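You operate a simulated robot arm through the tools that you are given. There is no shell and no other tool.

The job below is to be done with a simulated robot arm. You get a single attempt, and the scene is never put back.

Task
Move the weights so each numbered post pulls what the cream card says.
Fine: wire lever up before a weight goes on a numbered post, lowered last; the black weights stay; the warp lamp ends dark. Where these are worked on the way, their far stop is far enough and under half their travel is too little: wire lever.

Only the result counts: the job must be done as asked and must still hold three seconds after the hand-in. Knocking over, shifting, dropping, spilling or breaking anything else fails it.

Robot
A 7-joint arm with a two-finger parallel gripper, fixed in place. Base frame: the origin is on the floor under the middle of its stand, x ahead of it, y to its left, z up; the work surface is at about z = 92. Units: cm, degrees, N and s.
It reaches about 137.2 cm from its shoulder. Its first joint turns from -149.0 to 149.0 degrees. Payload 3.43 kg.
The tool frame sits at the grasp point between the pads (the TCP): z along the fingers, y along the line on which they close. The tips reach 3 cm beyond it. Largest opening 9.4 cm; finger width 2.8, thickness 1; the body of the gripper, 5 by 9.6 cm, starts 5.5 cm behind the TCP.
Orientation is that of the tool frame in the base frame, as a unit quaternion [x, y, z, w]. With the fingers straight down and closing along the base's y, the tool's x points along the base's -x, its y along +y and its z along -z.

Tools
- The arm moves only by the tool drive_tool. Its argument "increments" is a list of rows, each a list of 3 entries, a list of its own where there are three numbers: the shift along the tool's x, y, z in units of 250 mm (1.0 is 250 mm), then the turn, a rotation vector about the tool's x, y, z in units of 45 degrees (1.0 is 45 degrees), then the gripper command, from -1 (shut) to 1 (fully open), values between in proportion. In form: [[[x, y, z], [wx, wy, wz], claw], ...]. A call has 1 to 20 rows; each row is the pose to reach, as a shift and turn from the pose commanded when the call began, along the tool's axes at that moment. A call with a number of a shift or a turn outside -1 to 1 is refused whole. Each row takes 0.2 s and may step no farther than 5 cm and 8.6 degrees from the row before; otherwise, or with a gripper value out of range, the whole call is refused. Where a pose cannot be reached the arm comes as near as it can. A force on the tool above 60 N (or 10 N above the force at the start of the call, whichever is more), or a blocked arm, ends the call early, and 0.2 s more pass. The fingers move at their own pace (about 4.5 cm/s each) and stop on an object; they squeeze with about 23 N. The grip force told is the motor's: it shows also when the fingers shut on nothing. Time passes only in rows, and 0.2 s behind the last, so rows that repeat a pose let the fingers close. The reply holds the time, the measured pose of the TCP, the force on the tool along the base axes, the opening and the grip force, in the units named above and with some noise, with the torque about the TCP (base axes, N m) and any sound that the robot's microphone picked up, and new pictures: "pictures" is both (left out), scene, wrist or none.
- Cameras (640 x 400 px; columns grow to the right, rows downward): "scene" is fixed at [39.76, -65.12, 169.71]; the picture's right is [0.79, -0.61, 0.00], its down [-0.35, -0.46, -0.82] and it looks along [0.50, 0.64, -0.58] (base axes); focal length 345 px, centre (320, 200). "wrist" rides on the gripper at [7.6, 1.4, -10.3] in the tool frame; the picture's right is [-0.18, 0.98, 0.00], its down [-0.75, -0.14, -0.64] and it looks along [-0.63, -0.12, 0.77] (tool axes); focal length 243 px, centre (320, 200). There is no depth. A picture from a camera that has moved, and an enlarged one, comes with that camera's place and axes in the base frame and with its lens.
- zoom(camera, box): a new picture of the part [left, top, right, bottom] of that camera's present view, enlarged. No time passes.
- sign_off(): hands the job in; it is judged then, once.

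Nothing tells you positions but the pictures and the camera data. Unless the task says otherwise, let go and move clear before handing in.

The tools are called after "Request:" as name(argument=value, ...) on one line, values as JSON. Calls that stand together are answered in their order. drive_tool: Moves the arm, as the interface text tells. Its arguments: {"type":"object","properties":{"increments":{"type":"array","items":{"type":"array"}},"pictures":{"type":"string","enum":["both","scene","wrist","none"]}},"required":["increments"]} The other tools are called the same way: zoom (camera, box) takes an enlarged picture of a part of a camera's view; sign_off () hands the job in.

At the start:

```text
time_s: 0.0
tool_pos: [93.95, 30.43, 120.44]
tool_rot: [0.0, 1.0, 0.0, 0.0]
ft_force: [-0.1, -0.3, -0.7]
ft_torque: [0.0, 0.02, 0.01]
finger_gap: 9.38
gripper_force: 0.1
```

scene: 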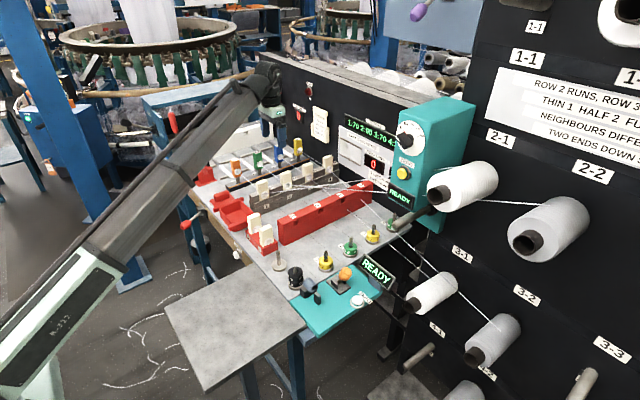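
wrist: 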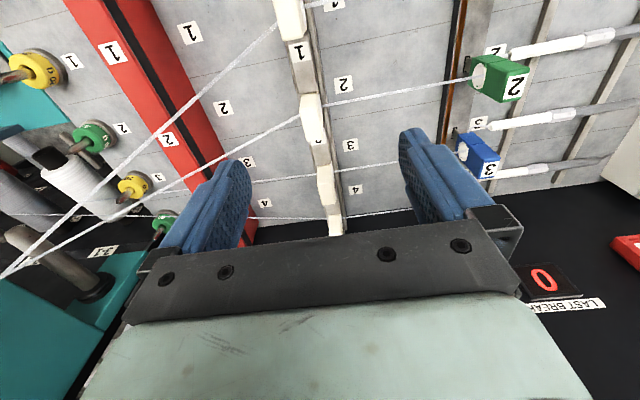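

I see a warping bench with numbered posts carrying coloured weights, a wire lever somewhere, lamps, and cards on a board. I'll zoom in on the key regions before moving.

Request:
zoom(camera="scene", box=[470, 0, 640, 200])

Request:
zoom(camera="scene", box=[280, 80, 480, 205])

Request:
zoom(camera="scene", box=[180, 100, 340, 200])

Request:
zoom(camera="scene", box=[240, 190, 440, 315])

Request:
zoom(camera="scene", box=[180, 160, 300, 280])

```text
2.00 times, centred on (555, 100) of scene
camera zoom: at [39.76, -65.12, 169.71], right [0.79, -0.61, 0.0], down [-0.35, -0.46, -0.82], along [0.5, 0.64, -0.58], focal length 689 px, centre (-150, 400)
```

zoom: 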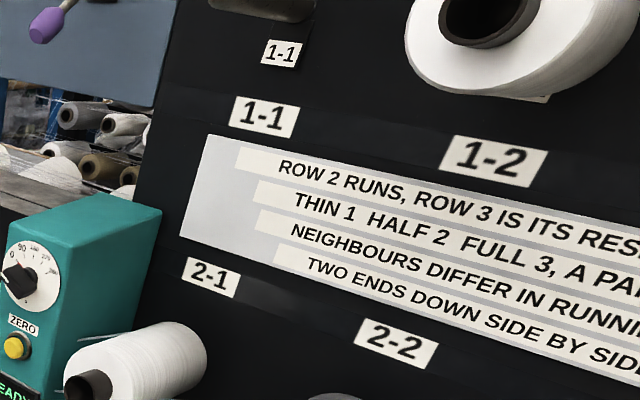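

```text
3.20 times, centred on (380, 142) of scene
camera zoom: at [39.76, -65.12, 169.71], right [0.79, -0.61, 0.0], down [-0.35, -0.46, -0.82], along [0.5, 0.64, -0.58], focal length 1103 px, centre (128, 384)
```

zoom: 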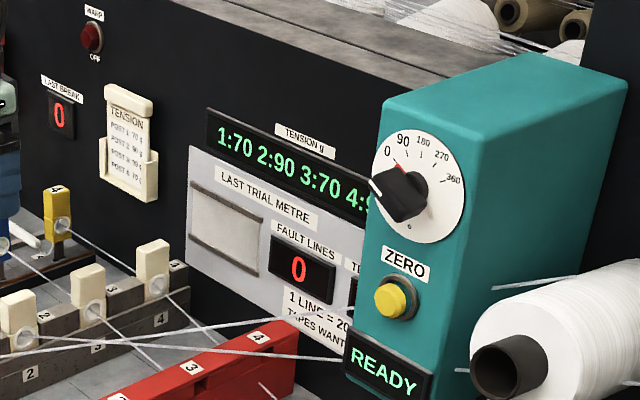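

```text
4.00 times, centred on (260, 150) of scene
camera zoom: at [39.76, -65.12, 169.71], right [0.79, -0.61, 0.0], down [-0.35, -0.46, -0.82], along [0.5, 0.64, -0.58], focal length 1379 px, centre (560, 400)
```

zoom: 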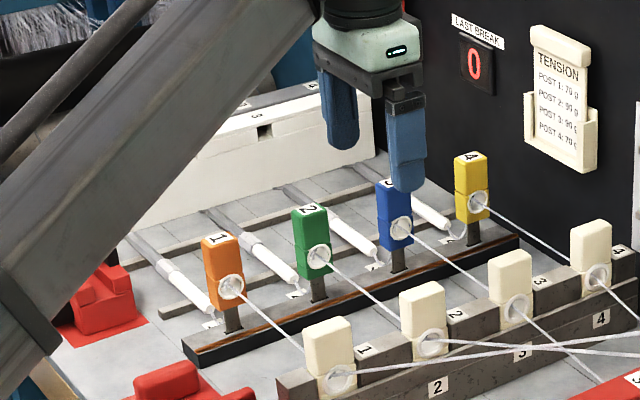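

```text
3.20 times, centred on (340, 252) of scene
camera zoom: at [39.76, -65.12, 169.71], right [0.79, -0.61, 0.0], down [-0.35, -0.46, -0.82], along [0.5, 0.64, -0.58], focal length 1103 px, centre (256, 32)
```

zoom: 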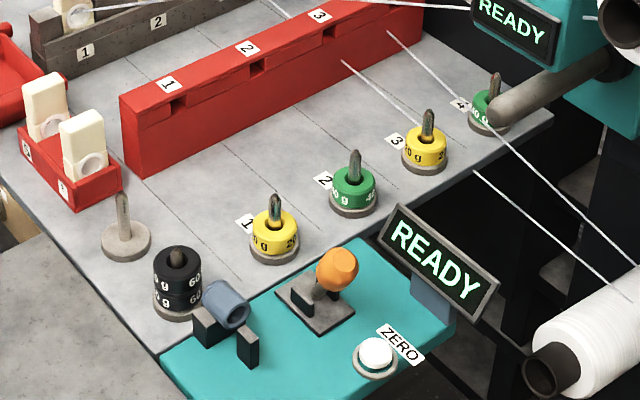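

```text
3.33 times, centred on (240, 220) of scene
camera zoom: at [39.76, -65.12, 169.71], right [0.79, -0.61, 0.0], down [-0.35, -0.46, -0.82], along [0.5, 0.64, -0.58], focal length 1149 px, centre (587, 133)
```

zoom: 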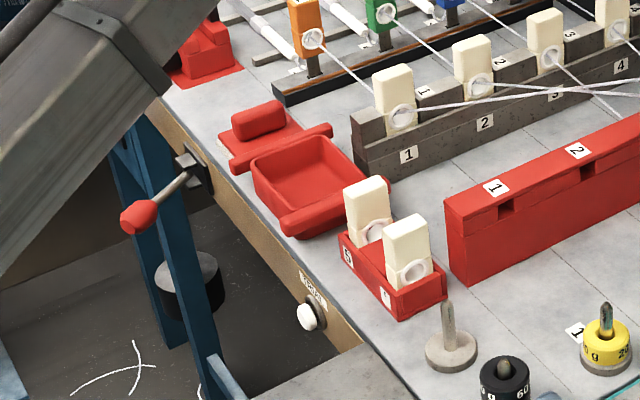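

The card seems to ask 70/90/90/70 while the display shows 70/90/70/9x, so posts 3 and 4 may need a swap. I'll read the card, the display and the labels near the levers more closely.

Request:
zoom(camera="scene", box=[300, 100, 340, 150])

Request:
zoom(camera="scene", box=[335, 105, 405, 150])

Request:
zoom(camera="scene", box=[270, 250, 390, 325])

Request:
zoom(camera="scene", box=[160, 190, 290, 271])

Request:
zoom(camera="scene", box=[330, 205, 430, 268])

Request:
zoom(camera="scene", box=[280, 70, 330, 110])

Request:
zoom(camera="wrist", box=[0, 0, 240, 260])

```text
8.00 times, centred on (320, 125) of scene
camera zoom: at [39.76, -65.12, 169.71], right [0.79, -0.61, 0.0], down [-0.35, -0.46, -0.82], along [0.5, 0.64, -0.58], focal length 2758 px, centre (320, 800)
```

zoom: 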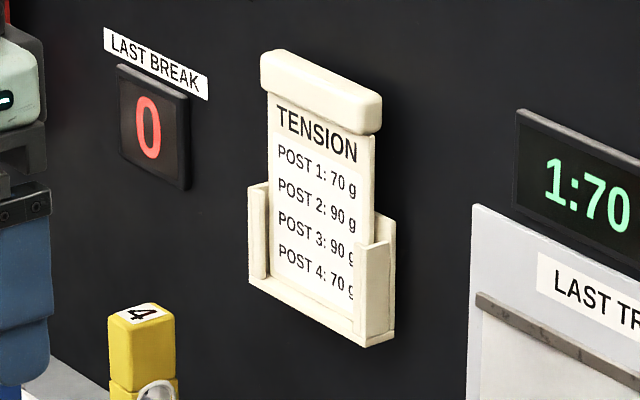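

```text
8.89 times, centred on (370, 128) of scene
camera zoom: at [39.76, -65.12, 169.71], right [0.79, -0.61, 0.0], down [-0.35, -0.46, -0.82], along [0.5, 0.64, -0.58], focal length 3064 px, centre (-124, 844)
```

zoom: 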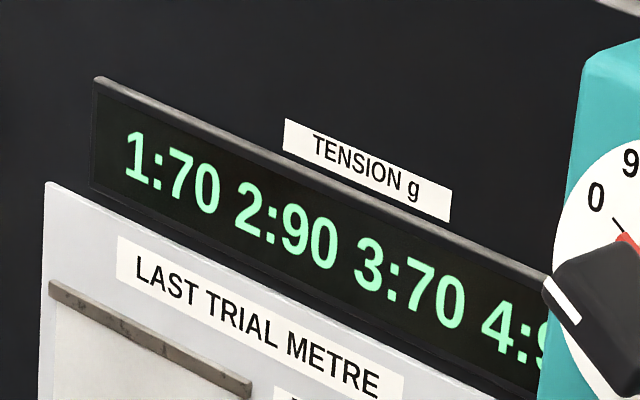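

```text
5.33 times, centred on (330, 288) of scene
camera zoom: at [39.76, -65.12, 169.71], right [0.79, -0.61, 0.0], down [-0.35, -0.46, -0.82], along [0.5, 0.64, -0.58], focal length 1838 px, centre (267, -267)
```

zoom: 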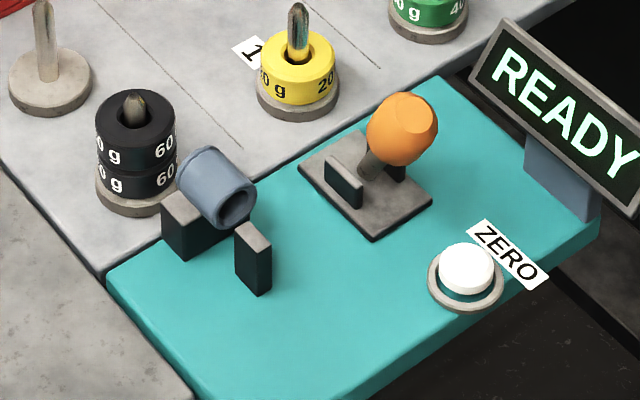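

```text
4.92 times, centred on (225, 230) of scene
camera zoom: at [39.76, -65.12, 169.71], right [0.79, -0.61, 0.0], down [-0.35, -0.46, -0.82], along [0.5, 0.64, -0.58], focal length 1697 px, centre (788, 50)
```

zoom: 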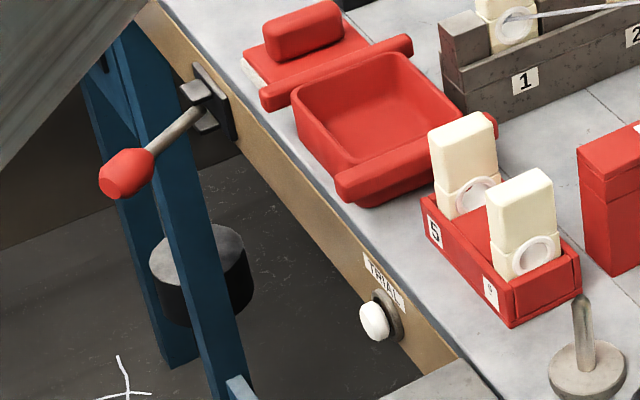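

```text
6.35 times, centred on (380, 236) of scene
camera zoom: at [39.76, -65.12, 169.71], right [0.79, -0.61, 0.0], down [-0.35, -0.46, -0.82], along [0.5, 0.64, -0.58], focal length 2189 px, centre (-61, -32)
```

zoom: 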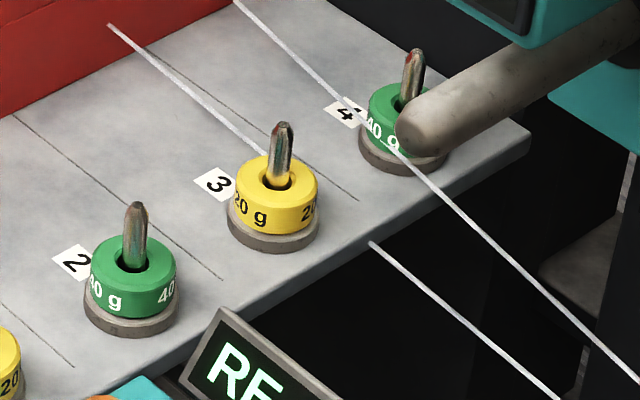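

```text
10.00 times, centred on (305, 90) of scene
camera zoom: at [39.76, -65.12, 169.71], right [0.79, -0.61, 0.0], down [-0.35, -0.46, -0.82], along [0.5, 0.64, -0.58], focal length 3447 px, centre (470, 1300)
```

zoom: 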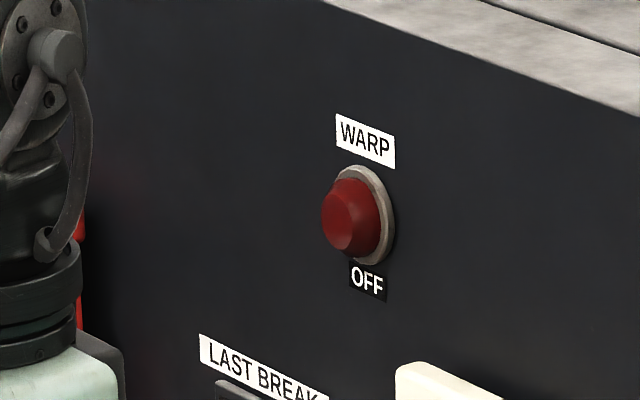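

```text
1.54 times, centred on (120, 130) of wrist
camera zoom: at [86.33, 31.93, 130.61], right [0.18, 0.98, 0.0], down [0.75, -0.14, 0.64], along [0.63, -0.12, -0.77], focal length 373 px, centre (628, 308)
```

zoom: 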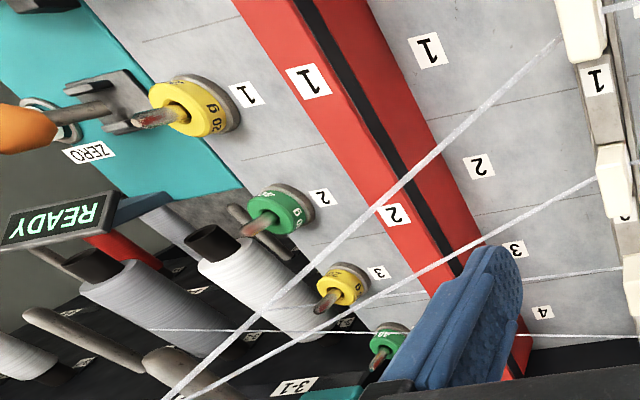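

The card reads post 1: 70, post 2: 90, post 3: 90, post 4: 70, and the display shows 1:70 2:90 3:70 4:9x. So the 20 g (post 3) and 40 g (post 4) weights need swapping. Next I need to tell which lever is the wire lever, so I'm zooming in on the candidates.

Request:
zoom(camera="scene", box=[150, 90, 250, 152])

Request:
zoom(camera="scene", box=[170, 195, 220, 240])

Request:
zoom(camera="scene", box=[380, 90, 480, 240])

Request:
zoom(camera="wrist", box=[380, 0, 640, 180])

Request:
zoom(camera="wrist", box=[0, 120, 220, 400])

```text
6.40 times, centred on (200, 121) of scene
camera zoom: at [39.76, -65.12, 169.71], right [0.79, -0.61, 0.0], down [-0.35, -0.46, -0.82], along [0.5, 0.64, -0.58], focal length 2206 px, centre (1088, 706)
```

zoom: 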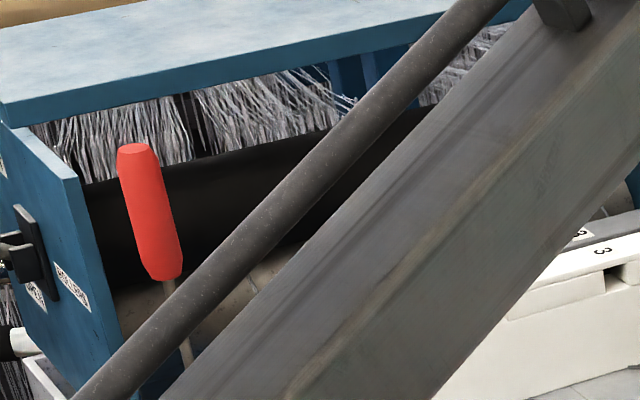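

```text
8.89 times, centred on (195, 218) of scene
camera zoom: at [39.76, -65.12, 169.71], right [0.79, -0.61, 0.0], down [-0.35, -0.46, -0.82], along [0.5, 0.64, -0.58], focal length 3064 px, centre (1431, 44)
```

zoom: 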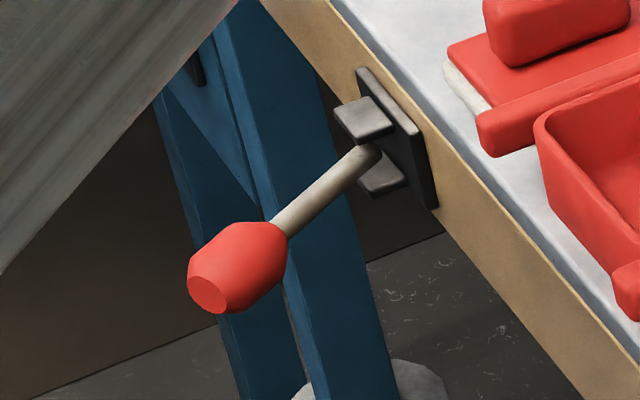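

```text
2.67 times, centred on (430, 165) of scene
camera zoom: at [39.76, -65.12, 169.71], right [0.79, -0.61, 0.0], down [-0.35, -0.46, -0.82], along [0.5, 0.64, -0.58], focal length 919 px, centre (27, 293)
```

zoom: 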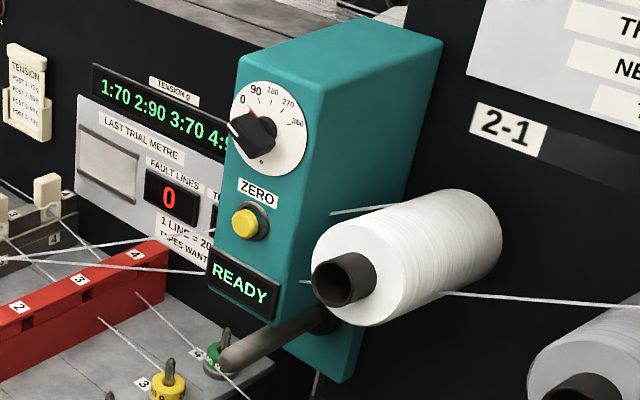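

```text
2.22 times, centred on (510, 90) of wrist
camera zoom: at [86.33, 31.93, 130.61], right [0.18, 0.98, 0.0], down [0.75, -0.14, 0.64], along [0.63, -0.12, -0.77], focal length 539 px, centre (-102, 444)
```

zoom: 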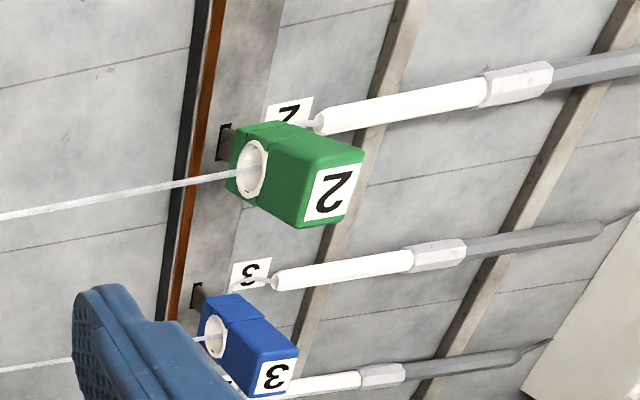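

```text
1.43 times, centred on (110, 260) of wrist
camera zoom: at [86.33, 31.93, 130.61], right [0.18, 0.98, 0.0], down [0.75, -0.14, 0.64], along [0.63, -0.12, -0.77], focal length 347 px, centre (620, 114)
```

zoom: 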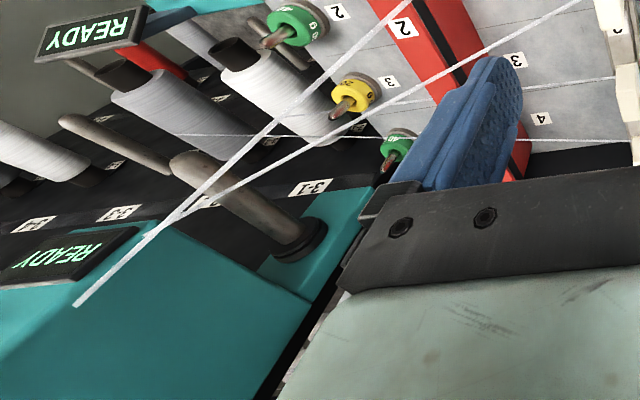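

There are several levers: the red knob on the table front, a red upright handle at the left machine, and an orange lever on the teal plate. I'll zoom in on the labels at the left machine.

Request:
zoom(camera="scene", box=[145, 115, 185, 145])

Request:
zoom(camera="scene", box=[120, 85, 200, 165])

Request:
zoom(camera="scene", box=[180, 160, 250, 215])

Request:
zoom(camera="scene", box=[300, 260, 380, 310])

Request:
zoom(camera="scene", box=[0, 0, 320, 200])

Request:
zoom(camera="scene", box=[320, 200, 640, 400])

```text
13.33 times, centred on (165, 130) of scene
camera zoom: at [39.76, -65.12, 169.71], right [0.79, -0.61, 0.0], down [-0.35, -0.46, -0.82], along [0.5, 0.64, -0.58], focal length 4596 px, centre (2387, 1133)
```

zoom: 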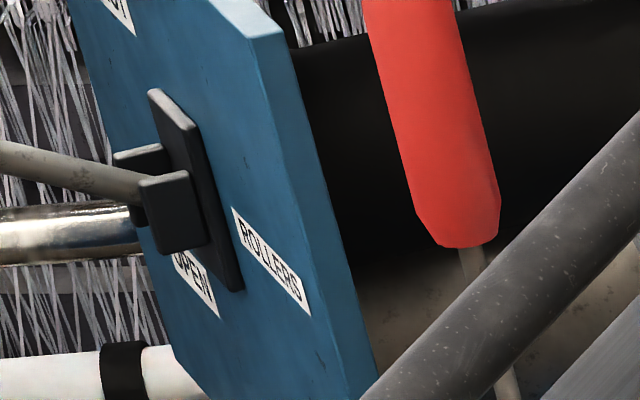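

```text
5.00 times, centred on (160, 125) of scene
camera zoom: at [39.76, -65.12, 169.71], right [0.79, -0.61, 0.0], down [-0.35, -0.46, -0.82], along [0.5, 0.64, -0.58], focal length 1724 px, centre (1120, 575)
```

zoom: 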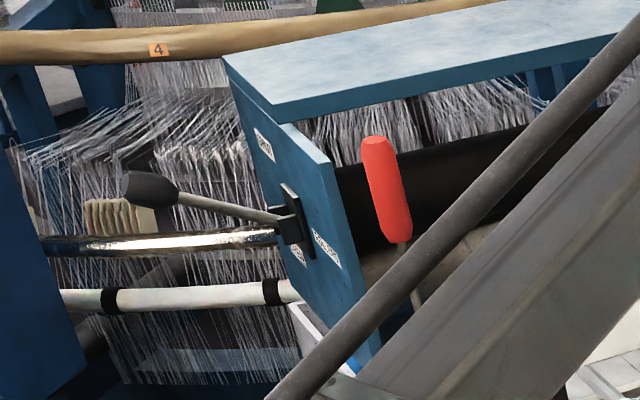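

```text
7.27 times, centred on (215, 188) of scene
camera zoom: at [39.76, -65.12, 169.71], right [0.79, -0.61, 0.0], down [-0.35, -0.46, -0.82], along [0.5, 0.64, -0.58], focal length 2507 px, centre (1084, 291)
```

zoom: 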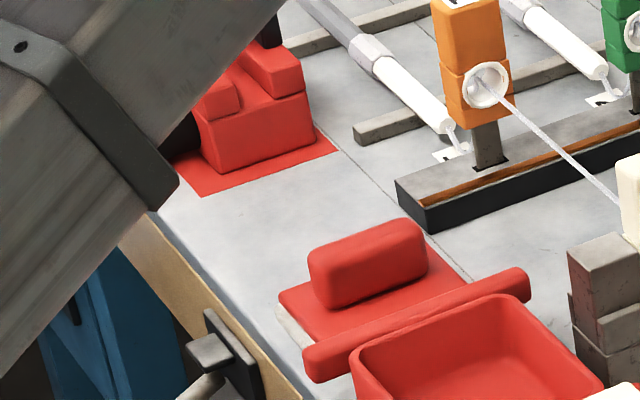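

```text
8.00 times, centred on (340, 285) of scene
camera zoom: at [39.76, -65.12, 169.71], right [0.79, -0.61, 0.0], down [-0.35, -0.46, -0.82], along [0.5, 0.64, -0.58], focal length 2758 px, centre (160, -480)
```

zoom: 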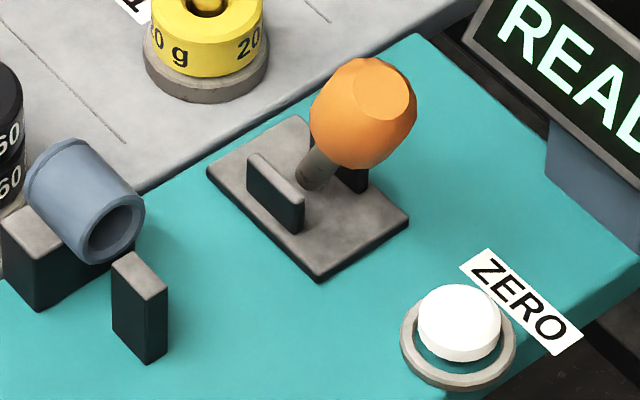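

```text
2.00 times, centred on (160, 100) of scene
camera zoom: at [39.76, -65.12, 169.71], right [0.79, -0.61, 0.0], down [-0.35, -0.46, -0.82], along [0.5, 0.64, -0.58], focal length 689 px, centre (640, 400)
```

zoom: 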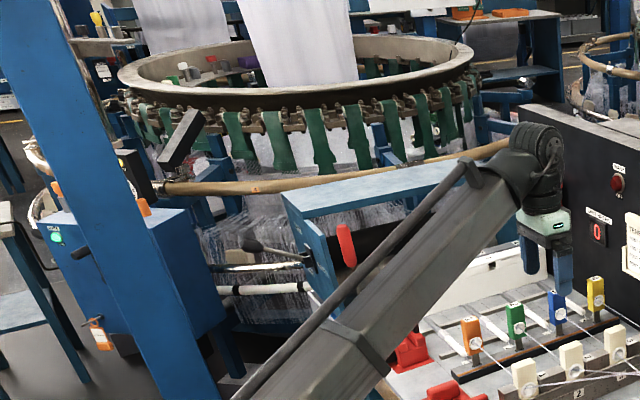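

```text
2.00 times, centred on (480, 300) of scene
camera zoom: at [39.76, -65.12, 169.71], right [0.79, -0.61, 0.0], down [-0.35, -0.46, -0.82], along [0.5, 0.64, -0.58], focal length 689 px, centre (0, 0)
```

zoom: 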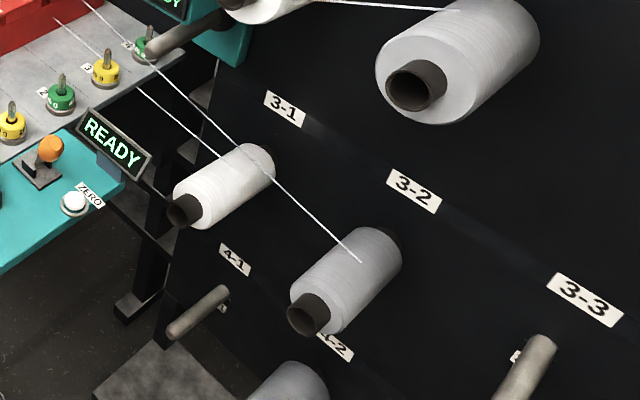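

The lever identities aren't clear yet. I'll take the arm a little higher and back, turned to the left, so the wrist camera can see the left end of the table and the red handle.

Request:
drive_tool(increments=[[[0.16, 0.04, -0.04], [0, 0, -0.16], 1], [[0.33, 0.08, -0.08], [0, 0, -0.33], 1], [[0.49, 0.12, -0.12], [0, 0, -0.5], 1], [[0.65, 0.16, -0.15], [0, 0, -0.66], 1], [[0.81, 0.2, -0.18], [0, 0, -0.83], 1], [[0.97, 0.23, -0.2], [0, 0, -0.99], 1]], pictures="both")

```text
time_s: 0.6
tool_pos: [86.18, 32.6, 122.0]
tool_rot: [-0.121, 0.993, 0.003, 0.011]
ft_force: [0.0, 0.0, 0.4]
ft_torque: [0.02, -0.03, 0.0]
finger_gap: 9.38
gripper_force: 0.1
out of reach, approached as far as the arm can: row 3
stopped in row 3: the force on the tool passed its limit at 76 N (the readings are from after the stop); the commanded pose is now the measured one
camera wrist: at [78.25, 32.14, 132.12], right [-0.06, 1.0, 0.01], down [0.75, 0.04, 0.66], along [0.66, 0.04, -0.75], focal length 243 px, centre (320, 200)
```

scene: 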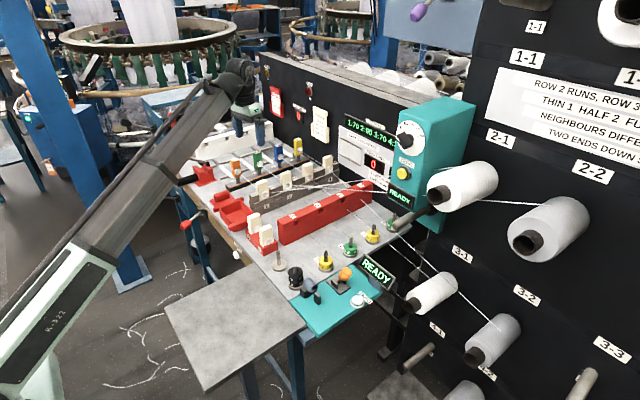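
wrist: 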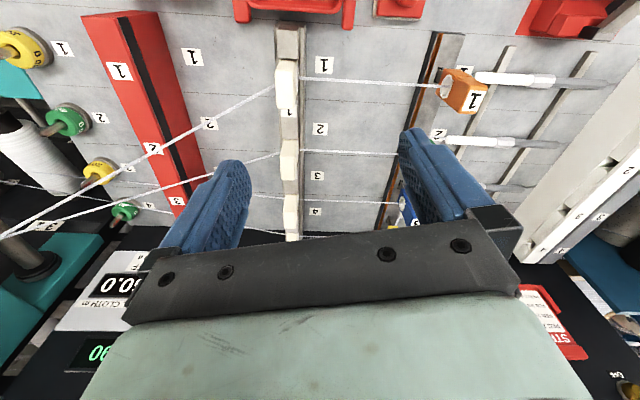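

The motion stopped early with a force reading, though the force is back to zero now. I'll check whether the arm touched something near the red handle.

Request:
zoom(camera="scene", box=[130, 90, 290, 190])

Request:
zoom(camera="scene", box=[160, 150, 260, 240])

Request:
zoom(camera="scene", box=[255, 60, 345, 130])

Request:
zoom(camera="wrist", box=[440, 0, 640, 125])

Request:
zoom(camera="wrist", box=[480, 240, 640, 400])

Request:
zoom(camera="wrist", box=[0, 220, 160, 400])

```text
4.00 times, centred on (210, 140) of scene
camera zoom: at [39.76, -65.12, 169.71], right [0.79, -0.61, 0.0], down [-0.35, -0.46, -0.82], along [0.5, 0.64, -0.58], focal length 1379 px, centre (760, 440)
```

zoom: 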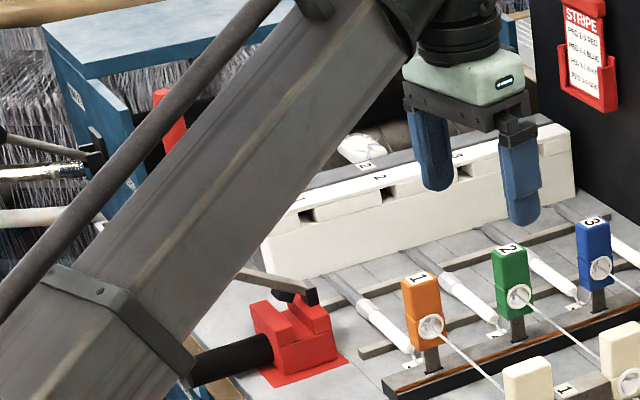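

```text
4.44 times, centred on (210, 195) of scene
camera zoom: at [39.76, -65.12, 169.71], right [0.79, -0.61, 0.0], down [-0.35, -0.46, -0.82], along [0.5, 0.64, -0.58], focal length 1532 px, centre (809, 222)
```

zoom: 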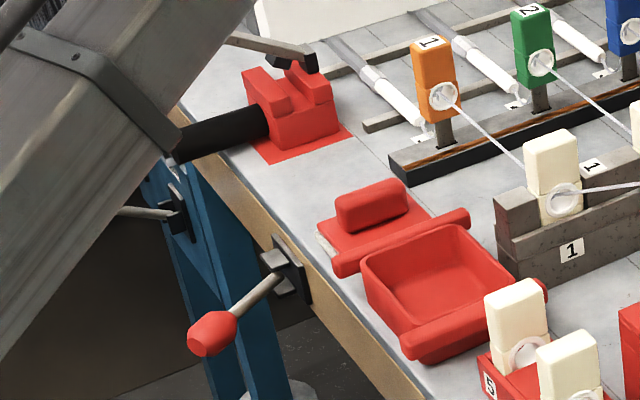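

```text
5.71 times, centred on (300, 95) of scene
camera zoom: at [39.76, -65.12, 169.71], right [0.79, -0.61, 0.0], down [-0.35, -0.46, -0.82], along [0.5, 0.64, -0.58], focal length 1970 px, centre (434, 800)
```

zoom: 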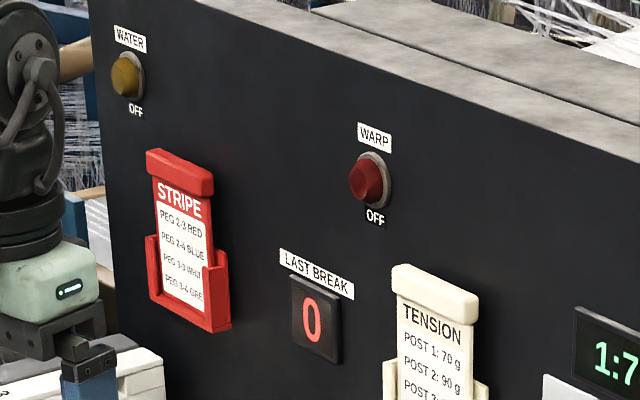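

```text
3.20 times, centred on (540, 62) of wrist
camera zoom: at [78.25, 32.14, 132.12], right [-0.06, 1.0, 0.01], down [0.75, 0.04, 0.66], along [0.66, 0.04, -0.75], focal length 776 px, centre (-384, 640)
```

zoom: 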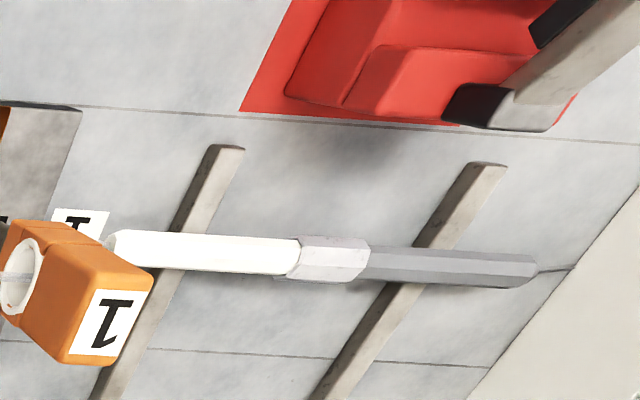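

```text
2.50 times, centred on (560, 320) of wrist
camera zoom: at [78.25, 32.14, 132.12], right [-0.06, 1.0, 0.01], down [0.75, 0.04, 0.66], along [0.66, 0.04, -0.75], focal length 606 px, centre (-280, -100)
```

zoom: 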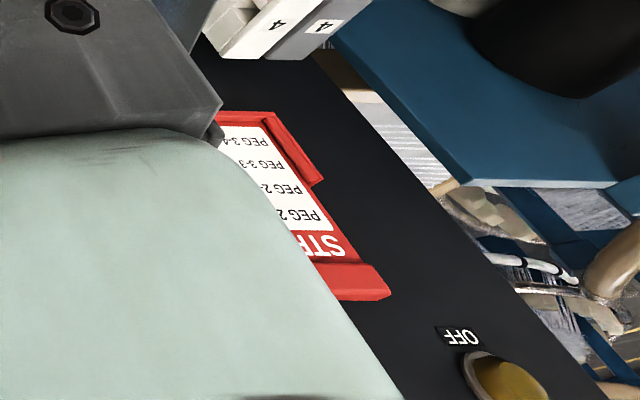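

```text
2.22 times, centred on (80, 310) of wrist
camera zoom: at [78.25, 32.14, 132.12], right [-0.06, 1.0, 0.01], down [0.75, 0.04, 0.66], along [0.66, 0.04, -0.75], focal length 539 px, centre (853, -44)
```

zoom: 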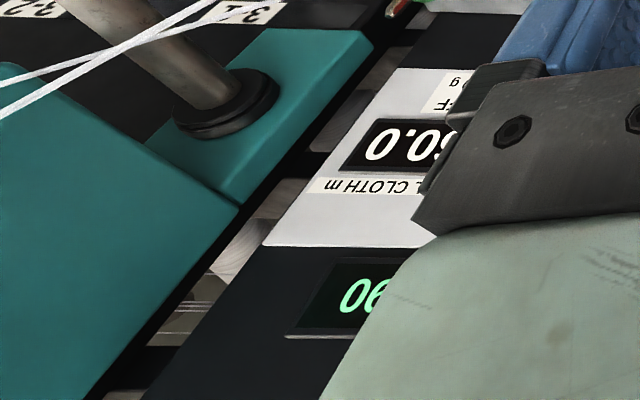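

Nothing seems to have moved (the red handle is where it was), and the force is back to zero. I'll raise the arm first with smaller steps, then look back at the front of the table.

Request:
drive_tool(increments=[[[0, 0, -0.12], [0, 0, 0], 1], [[0, 0, -0.24], [0, 0, 0], 1], [[0, 0, -0.36], [0, 0, 0], 1], [[0, 0, -0.48], [0, 0, 0], 1], [[0, 0, -0.6], [0, 0, 0], 1], [[0, 0, -0.72], [0, 0, 0], 1]], pictures="both")

```text
time_s: 2.0
tool_pos: [88.91, 33.87, 135.27]
tool_rot: [-0.12, 0.991, 0.016, 0.062]
ft_force: [28.2, 12.0, -50.1]
ft_torque: [-0.14, -1.66, -0.48]
finger_gap: 9.42
gripper_force: 0.1
out of reach, approached as far as the arm can: row 1, 2, 3, 4, 5, 6
camera wrist: at [79.99, 32.88, 144.56], right [-0.06, 1.0, 0.04], down [0.68, 0.01, 0.73], along [0.73, 0.07, -0.68], focal length 243 px, centre (320, 200)
```

scene: 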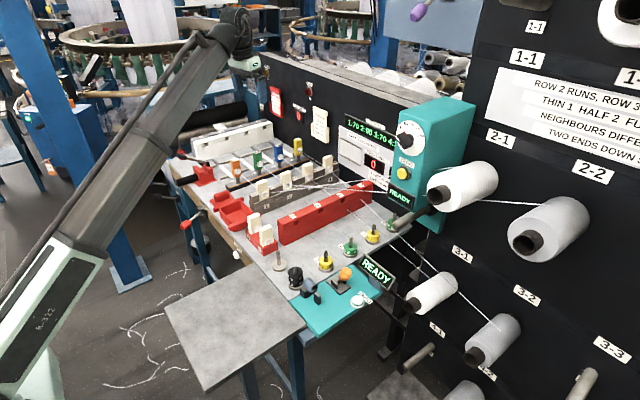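
wrist: 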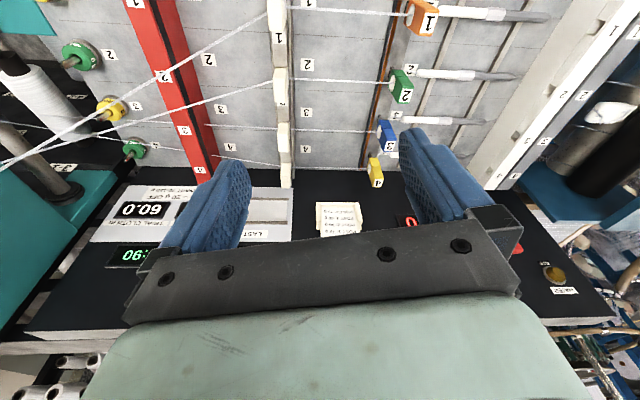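

The arm seems to be at a joint limit from turning this way, and also near its reach upward. I'll turn back and lower it to a comfortable pose, then check that the force is clear.

Request:
drive_tool(increments=[[[0, 0, 0.16], [0, 0, 0.08], 1], [[0, 0, 0.32], [0, 0, 0.16], 1], [[0, 0, 0.48], [0, 0, 0.24], 1], [[0, 0, 0.56], [0, 0, 0.31], 1], [[0, 0, 0.56], [0, 0, 0.31], 1]], pictures="both")

Request:
zoom(camera="scene", box=[150, 120, 270, 240])

```text
time_s: 3.2
tool_pos: [90.25, 34.36, 121.27]
tool_rot: [0.001, 0.998, 0.022, 0.056]
ft_force: [0.6, 0.3, -0.4]
ft_torque: [0.01, 0.01, -0.01]
finger_gap: 9.38
gripper_force: 0.0
camera wrist: at [81.58, 35.37, 130.71], right [0.18, 0.98, 0.07], down [0.68, -0.17, 0.72], along [0.71, -0.09, -0.7], focal length 243 px, centre (320, 200)
```

scene: 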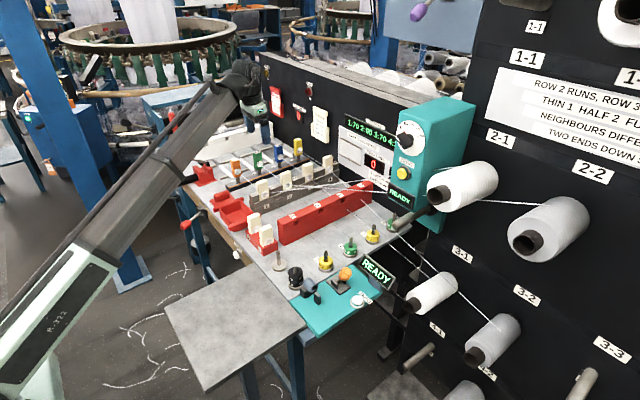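
wrist: 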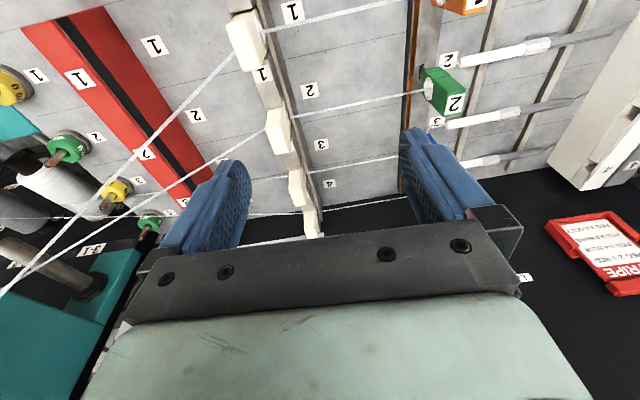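

```text
3.33 times, centred on (210, 180) of scene
camera zoom: at [39.76, -65.12, 169.71], right [0.79, -0.61, 0.0], down [-0.35, -0.46, -0.82], along [0.5, 0.64, -0.58], focal length 1149 px, centre (687, 267)
```

zoom: 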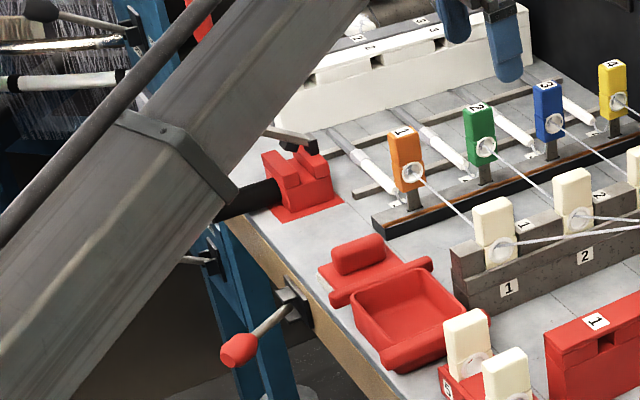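

The force is clear again, with a slight tilt left over. I'll correct the tilt and swing the arm to the right over the table at safe height, which should uncover the left-hand levers for the scene camera.

Request:
drive_tool(increments=[[[0, -0.16, -0.05], [0.01, 0.024, 0], 1], [[-0.01, -0.32, -0.08], [0.02, 0.048, 0], 1], [[-0.01, -0.48, -0.11], [0.03, 0.072, 0], 1], [[-0.015, -0.64, -0.14], [0.04, 0.096, 0], 1], [[-0.02, -0.8, -0.17], [0.05, 0.12, 0], 1], [[-0.022, -0.952, -0.2], [0.056, 0.143, 0], 1]], pictures="both")

Request:
zoom(camera="scene", box=[130, 90, 250, 240])

```text
time_s: 4.5
tool_pos: [90.9, 14.16, 123.96]
tool_rot: [0.004, 1.0, 0.005, 0.021]
ft_force: [4.2, -4.4, -6.3]
ft_torque: [0.39, -0.04, 0.26]
finger_gap: 9.42
gripper_force: 0.0
out of reach, approached as far as the arm can: row 5, 6
stopped in row 6: the force on the tool passed its limit at 64 N (the readings are from after the stop); the commanded pose is now the measured one
camera wrist: at [82.85, 15.51, 133.81], right [0.19, 0.98, 0.02], down [0.73, -0.15, 0.67], along [0.66, -0.12, -0.74], focal length 243 px, centre (320, 200)
```

scene: 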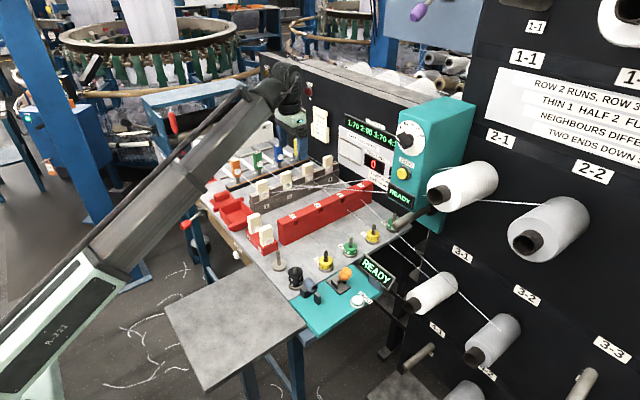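
wrist: 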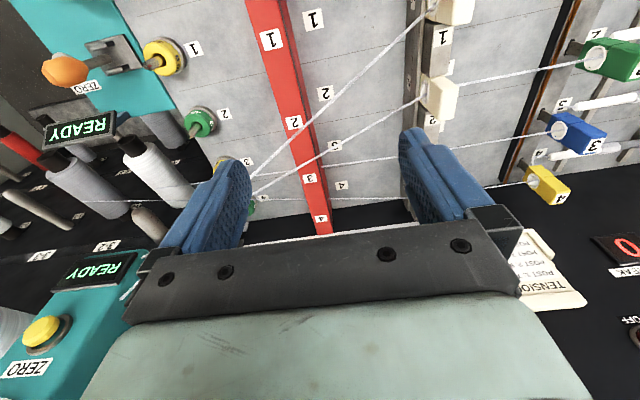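

```text
2.67 times, centred on (190, 165) of scene
camera zoom: at [39.76, -65.12, 169.71], right [0.79, -0.61, 0.0], down [-0.35, -0.46, -0.82], along [0.5, 0.64, -0.58], focal length 919 px, centre (667, 293)
```

zoom: 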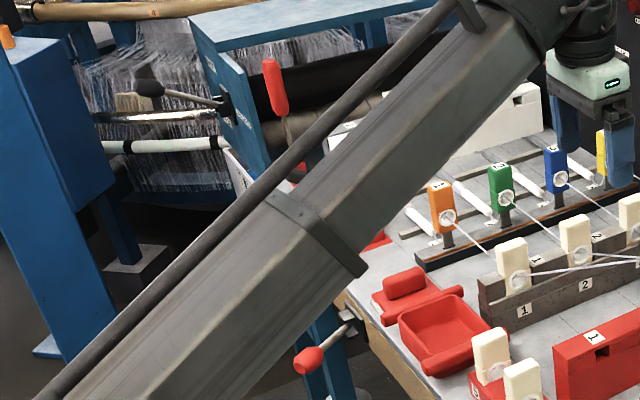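

The limit is on the tool's turn relative to the arm, so turning clockwise (seen from above) should be free. I'll turn the tool +45° about its z, which also points the wrist camera at the posts.

Request:
drive_tool(increments=[[[0, 0, 0], [0.013, 0.053, 0], 1]], pictures="none")

Request:
drive_tool(increments=[[[0, 0, 0], [0, 0, 0.17], 1], [[0, 0, 0], [0, 0, 0.34], 1], [[0, 0, 0], [0, 0, 0.51], 1], [[0, 0, 0], [0, 0, 0.68], 1], [[0, 0, 0], [0, 0, 0.85], 1], [[0, 0, 0], [0, 0, 1.0], 1]], pictures="both")

```text
time_s: 4.9
tool_pos: [90.85, 13.95, 123.83]
tool_rot: [0.004, 1.0, 0.006, 0.02]
ft_force: [6.2, -2.5, -9.7]
ft_torque: [0.3, -0.2, 0.23]
finger_gap: 9.41
gripper_force: 0.0
```

```text
time_s: 6.3
tool_pos: [91.44, 14.22, 122.66]
tool_rot: [0.387, 0.922, 0.004, 0.007]
ft_force: [0.2, -0.1, 1.2]
ft_torque: [-0.01, 0.03, 0.0]
finger_gap: 9.41
gripper_force: 0.0
out of reach, approached as far as the arm can: row 1, 2, 3, 4, 5, 6
camera wrist: at [86.96, 20.58, 132.91], right [0.83, 0.56, 0.01], down [0.42, -0.64, 0.65], along [0.37, -0.53, -0.76], focal length 243 px, centre (320, 200)
```

scene: 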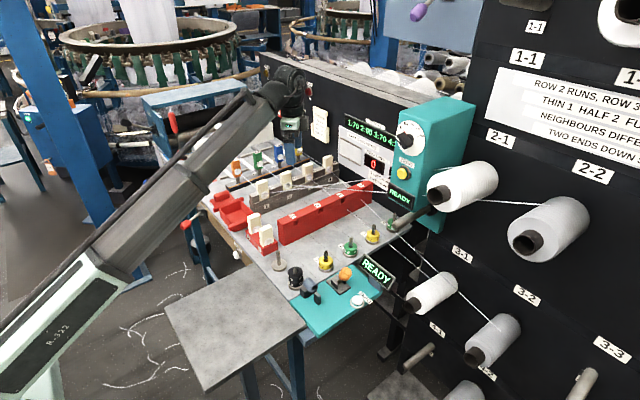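
wrist: 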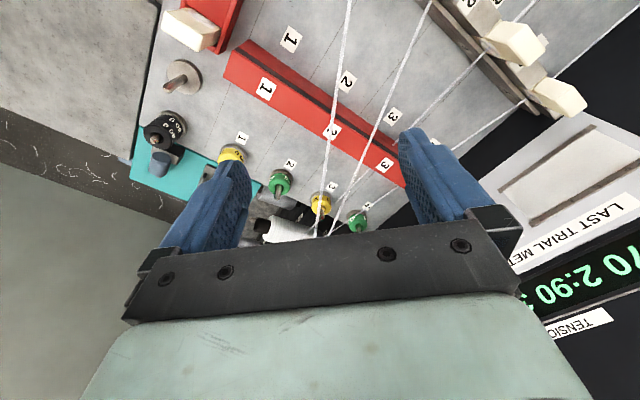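

It's more likely a wrist-bend limit: the tool can't point straight down when it's high and close in. This view shows the posts, the spare peg and the threads, so I'll zoom in.

Request:
zoom(camera="wrist", box=[120, 0, 440, 240])

Request:
zoom(camera="wrist", box=[240, 120, 420, 240])

Request:
zoom(camera="scene", box=[150, 80, 270, 250])

Request:
zoom(camera="wrist", box=[120, 80, 240, 200])

```text
1.67 times, centred on (280, 120) of wrist
camera zoom: at [86.96, 20.58, 132.91], right [0.83, 0.56, 0.01], down [0.42, -0.64, 0.65], along [0.37, -0.53, -0.76], focal length 404 px, centre (387, 333)
```

zoom: 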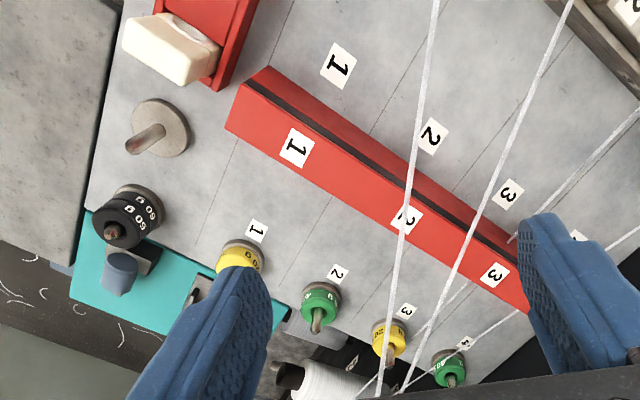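

```text
3.33 times, centred on (330, 180) of wrist
camera zoom: at [86.96, 20.58, 132.91], right [0.83, 0.56, 0.01], down [0.42, -0.64, 0.65], along [0.37, -0.53, -0.76], focal length 809 px, centre (287, 267)
```

zoom: 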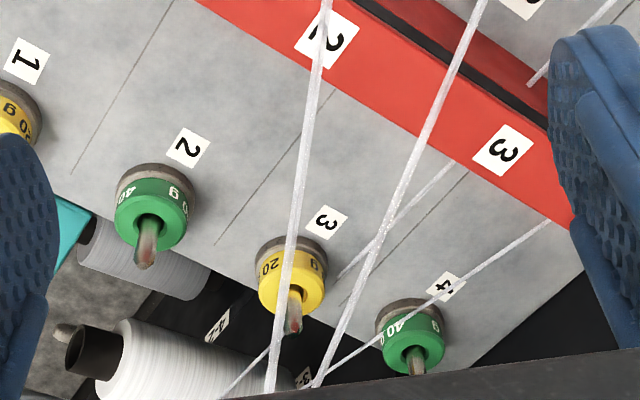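

```text
2.35 times, centred on (210, 165) of scene
camera zoom: at [39.76, -65.12, 169.71], right [0.79, -0.61, 0.0], down [-0.35, -0.46, -0.82], along [0.5, 0.64, -0.58], focal length 811 px, centre (579, 282)
```

zoom: 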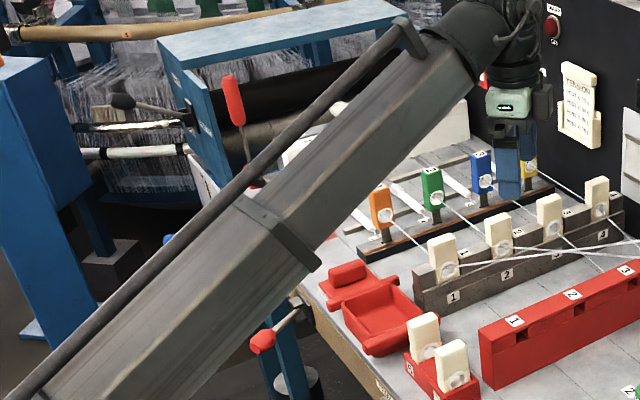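

```text
3.33 times, centred on (180, 140) of wrist
camera zoom: at [86.96, 20.58, 132.91], right [0.83, 0.56, 0.01], down [0.42, -0.64, 0.65], along [0.37, -0.53, -0.76], focal length 809 px, centre (787, 400)
```

zoom: 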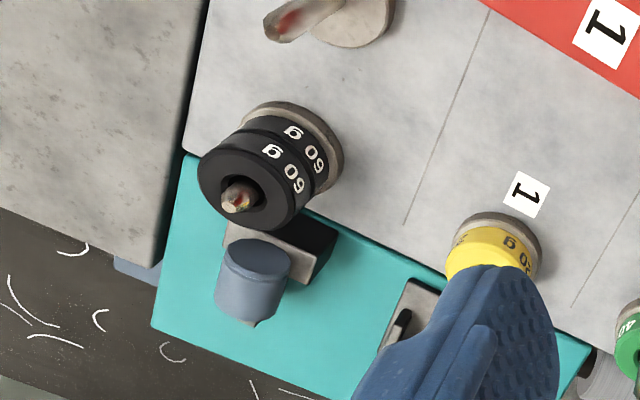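

The threads look like drawn lines crossing over the posts. I still need to confirm which lever is the wire lever, so I'll lower a little and turn the tool the other way to point the wrist camera at the table front and left side.

Request:
drive_tool(increments=[[[0.04, -0.04, 0.07], [0, 0, -0.16], 1], [[0.08, -0.08, 0.14], [0, 0, -0.32], 1], [[0.12, -0.12, 0.21], [0, 0, -0.48], 1], [[0.16, -0.16, 0.27], [0, 0, -0.65], 1], [[0.2, -0.2, 0.3], [0, 0, -0.82], 1], [[0.224, -0.228, 0.32], [0, 0, -0.99], 1]], pictures="scene")

```text
time_s: 7.7
tool_pos: [83.25, 14.24, 114.73]
tool_rot: [0.008, 1.0, 0.0, -0.002]
ft_force: [-0.5, -0.3, 0.6]
ft_torque: [0.0, 0.01, 0.02]
finger_gap: 9.38
gripper_force: 0.1
```

scene: 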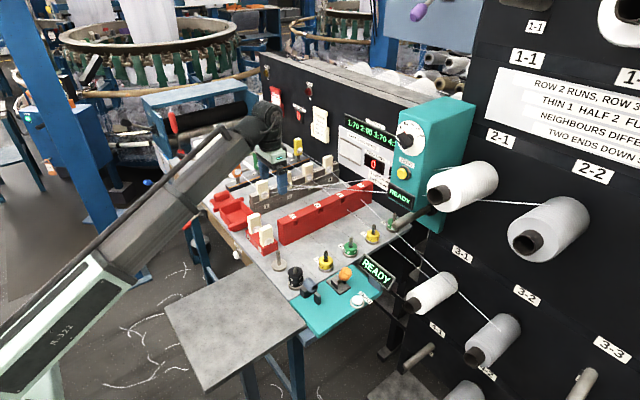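

That works at the lower height. A blue ball knob has come into view at left; I'll zoom in and keep turning to point the wrist camera that way.

Request:
zoom(camera="scene", box=[120, 90, 220, 200])

Request:
drive_tool(increments=[[[0, 0, 0], [0, 0, -0.17], 1], [[0, 0, 0], [0, 0, -0.34], 1], [[0, 0, 0], [0, 0, -0.51], 1], [[0, 0, 0], [0, 0, -0.68], 1], [[0, 0, 0], [0, 0, -0.84], 1], [[0, 0, 0], [0, 0, -1.0], 1]], pictures="wrist")

```text
3.64 times, centred on (170, 145) of scene
camera zoom: at [39.76, -65.12, 169.71], right [0.79, -0.61, 0.0], down [-0.35, -0.46, -0.82], along [0.5, 0.64, -0.58], focal length 1254 px, centre (866, 400)
```

zoom: 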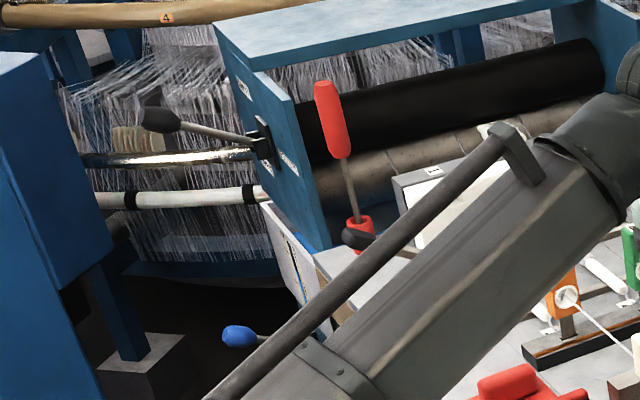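

```text
time_s: 9.1
tool_pos: [83.31, 14.1, 114.73]
tool_rot: [-0.377, 0.926, 0.0, -0.002]
ft_force: [0.5, -0.6, -0.2]
ft_torque: [-0.03, -0.03, 0.01]
finger_gap: 9.38
gripper_force: 0.0
camera wrist: at [76.93, 9.87, 125.03], right [-0.55, 0.83, 0.0], down [0.64, 0.42, 0.64], along [0.53, 0.35, -0.77], focal length 243 px, centre (320, 200)
```

wrist: 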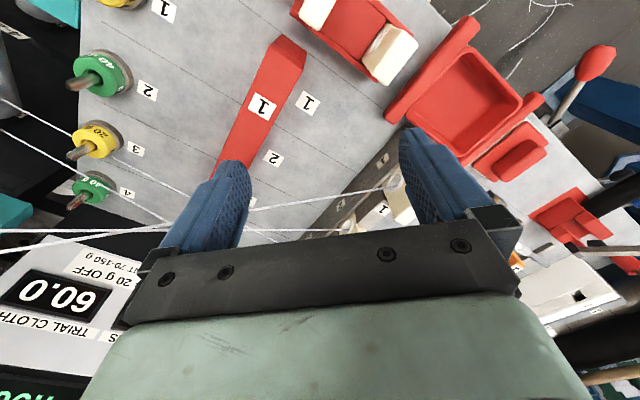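

The wrist now sees the red-knob lever at upper right. I'll turn another 45° to centre it.

Request:
zoom(camera="wrist", box=[0, 220, 160, 400])

Request:
drive_tool(increments=[[[0, 0, 0], [0, 0, -0.17], 1], [[0, 0, 0], [0, 0, -0.34], 1], [[0, 0, 0], [0, 0, -0.51], 1], [[0, 0, 0], [0, 0, -0.68], 1], [[0, 0, 0], [0, 0, -0.84], 1], [[0, 0, 0], [0, 0, -1.0], 1]], pictures="wrist")

```text
2.22 times, centred on (80, 310) of wrist
camera zoom: at [76.93, 9.87, 125.03], right [-0.55, 0.83, 0.0], down [0.64, 0.42, 0.64], along [0.53, 0.35, -0.77], focal length 539 px, centre (853, -44)
```

zoom: 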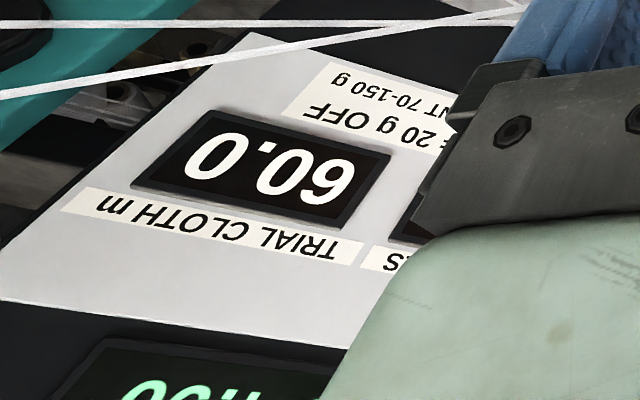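

```text
time_s: 10.5
tool_pos: [83.35, 14.27, 114.69]
tool_rot: [-0.703, 0.712, 0.002, -0.001]
ft_force: [0.0, -0.9, -0.2]
ft_torque: [0.03, 0.02, -0.01]
finger_gap: 9.4
gripper_force: 0.1
camera wrist: at [81.83, 6.55, 125.01], right [-0.98, 0.2, 0.0], down [0.15, 0.75, 0.64], along [0.12, 0.63, -0.77], focal length 243 px, centre (320, 200)
```

wrist: 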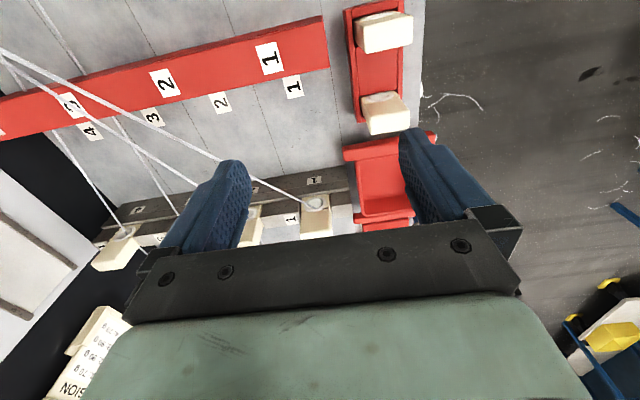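

I'll slide toward the front-left so the red-knob lever comes into view beside the fingers.

Request:
drive_tool(increments=[[[-0.08, 0.12, 0], [0, 0, 0], 1], [[-0.16, 0.24, 0], [0, 0, 0], 1], [[-0.24, 0.36, 0], [0, 0, 0], 1], [[-0.32, 0.48, 0], [0, 0, 0], 1]], pictures="both")

```text
time_s: 11.5
tool_pos: [71.9, 22.51, 113.68]
tool_rot: [-0.702, 0.712, -0.001, 0.004]
ft_force: [0.3, -0.4, -0.1]
ft_torque: [0.0, 0.01, -0.01]
finger_gap: 9.39
gripper_force: 0.2
out of reach, approached as far as the arm can: row 4
camera wrist: at [70.2, 14.92, 123.98], right [-0.98, 0.2, -0.01], down [0.15, 0.75, 0.65], along [0.13, 0.63, -0.76], focal length 243 px, centre (320, 200)
```

scene: 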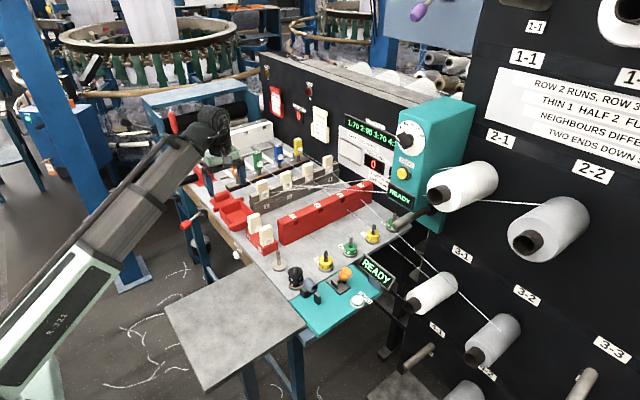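
wrist: 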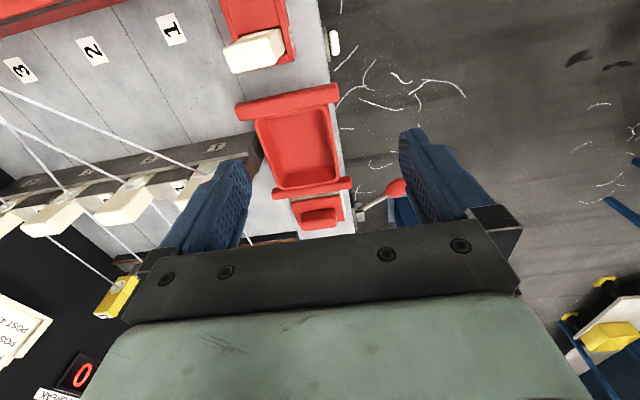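

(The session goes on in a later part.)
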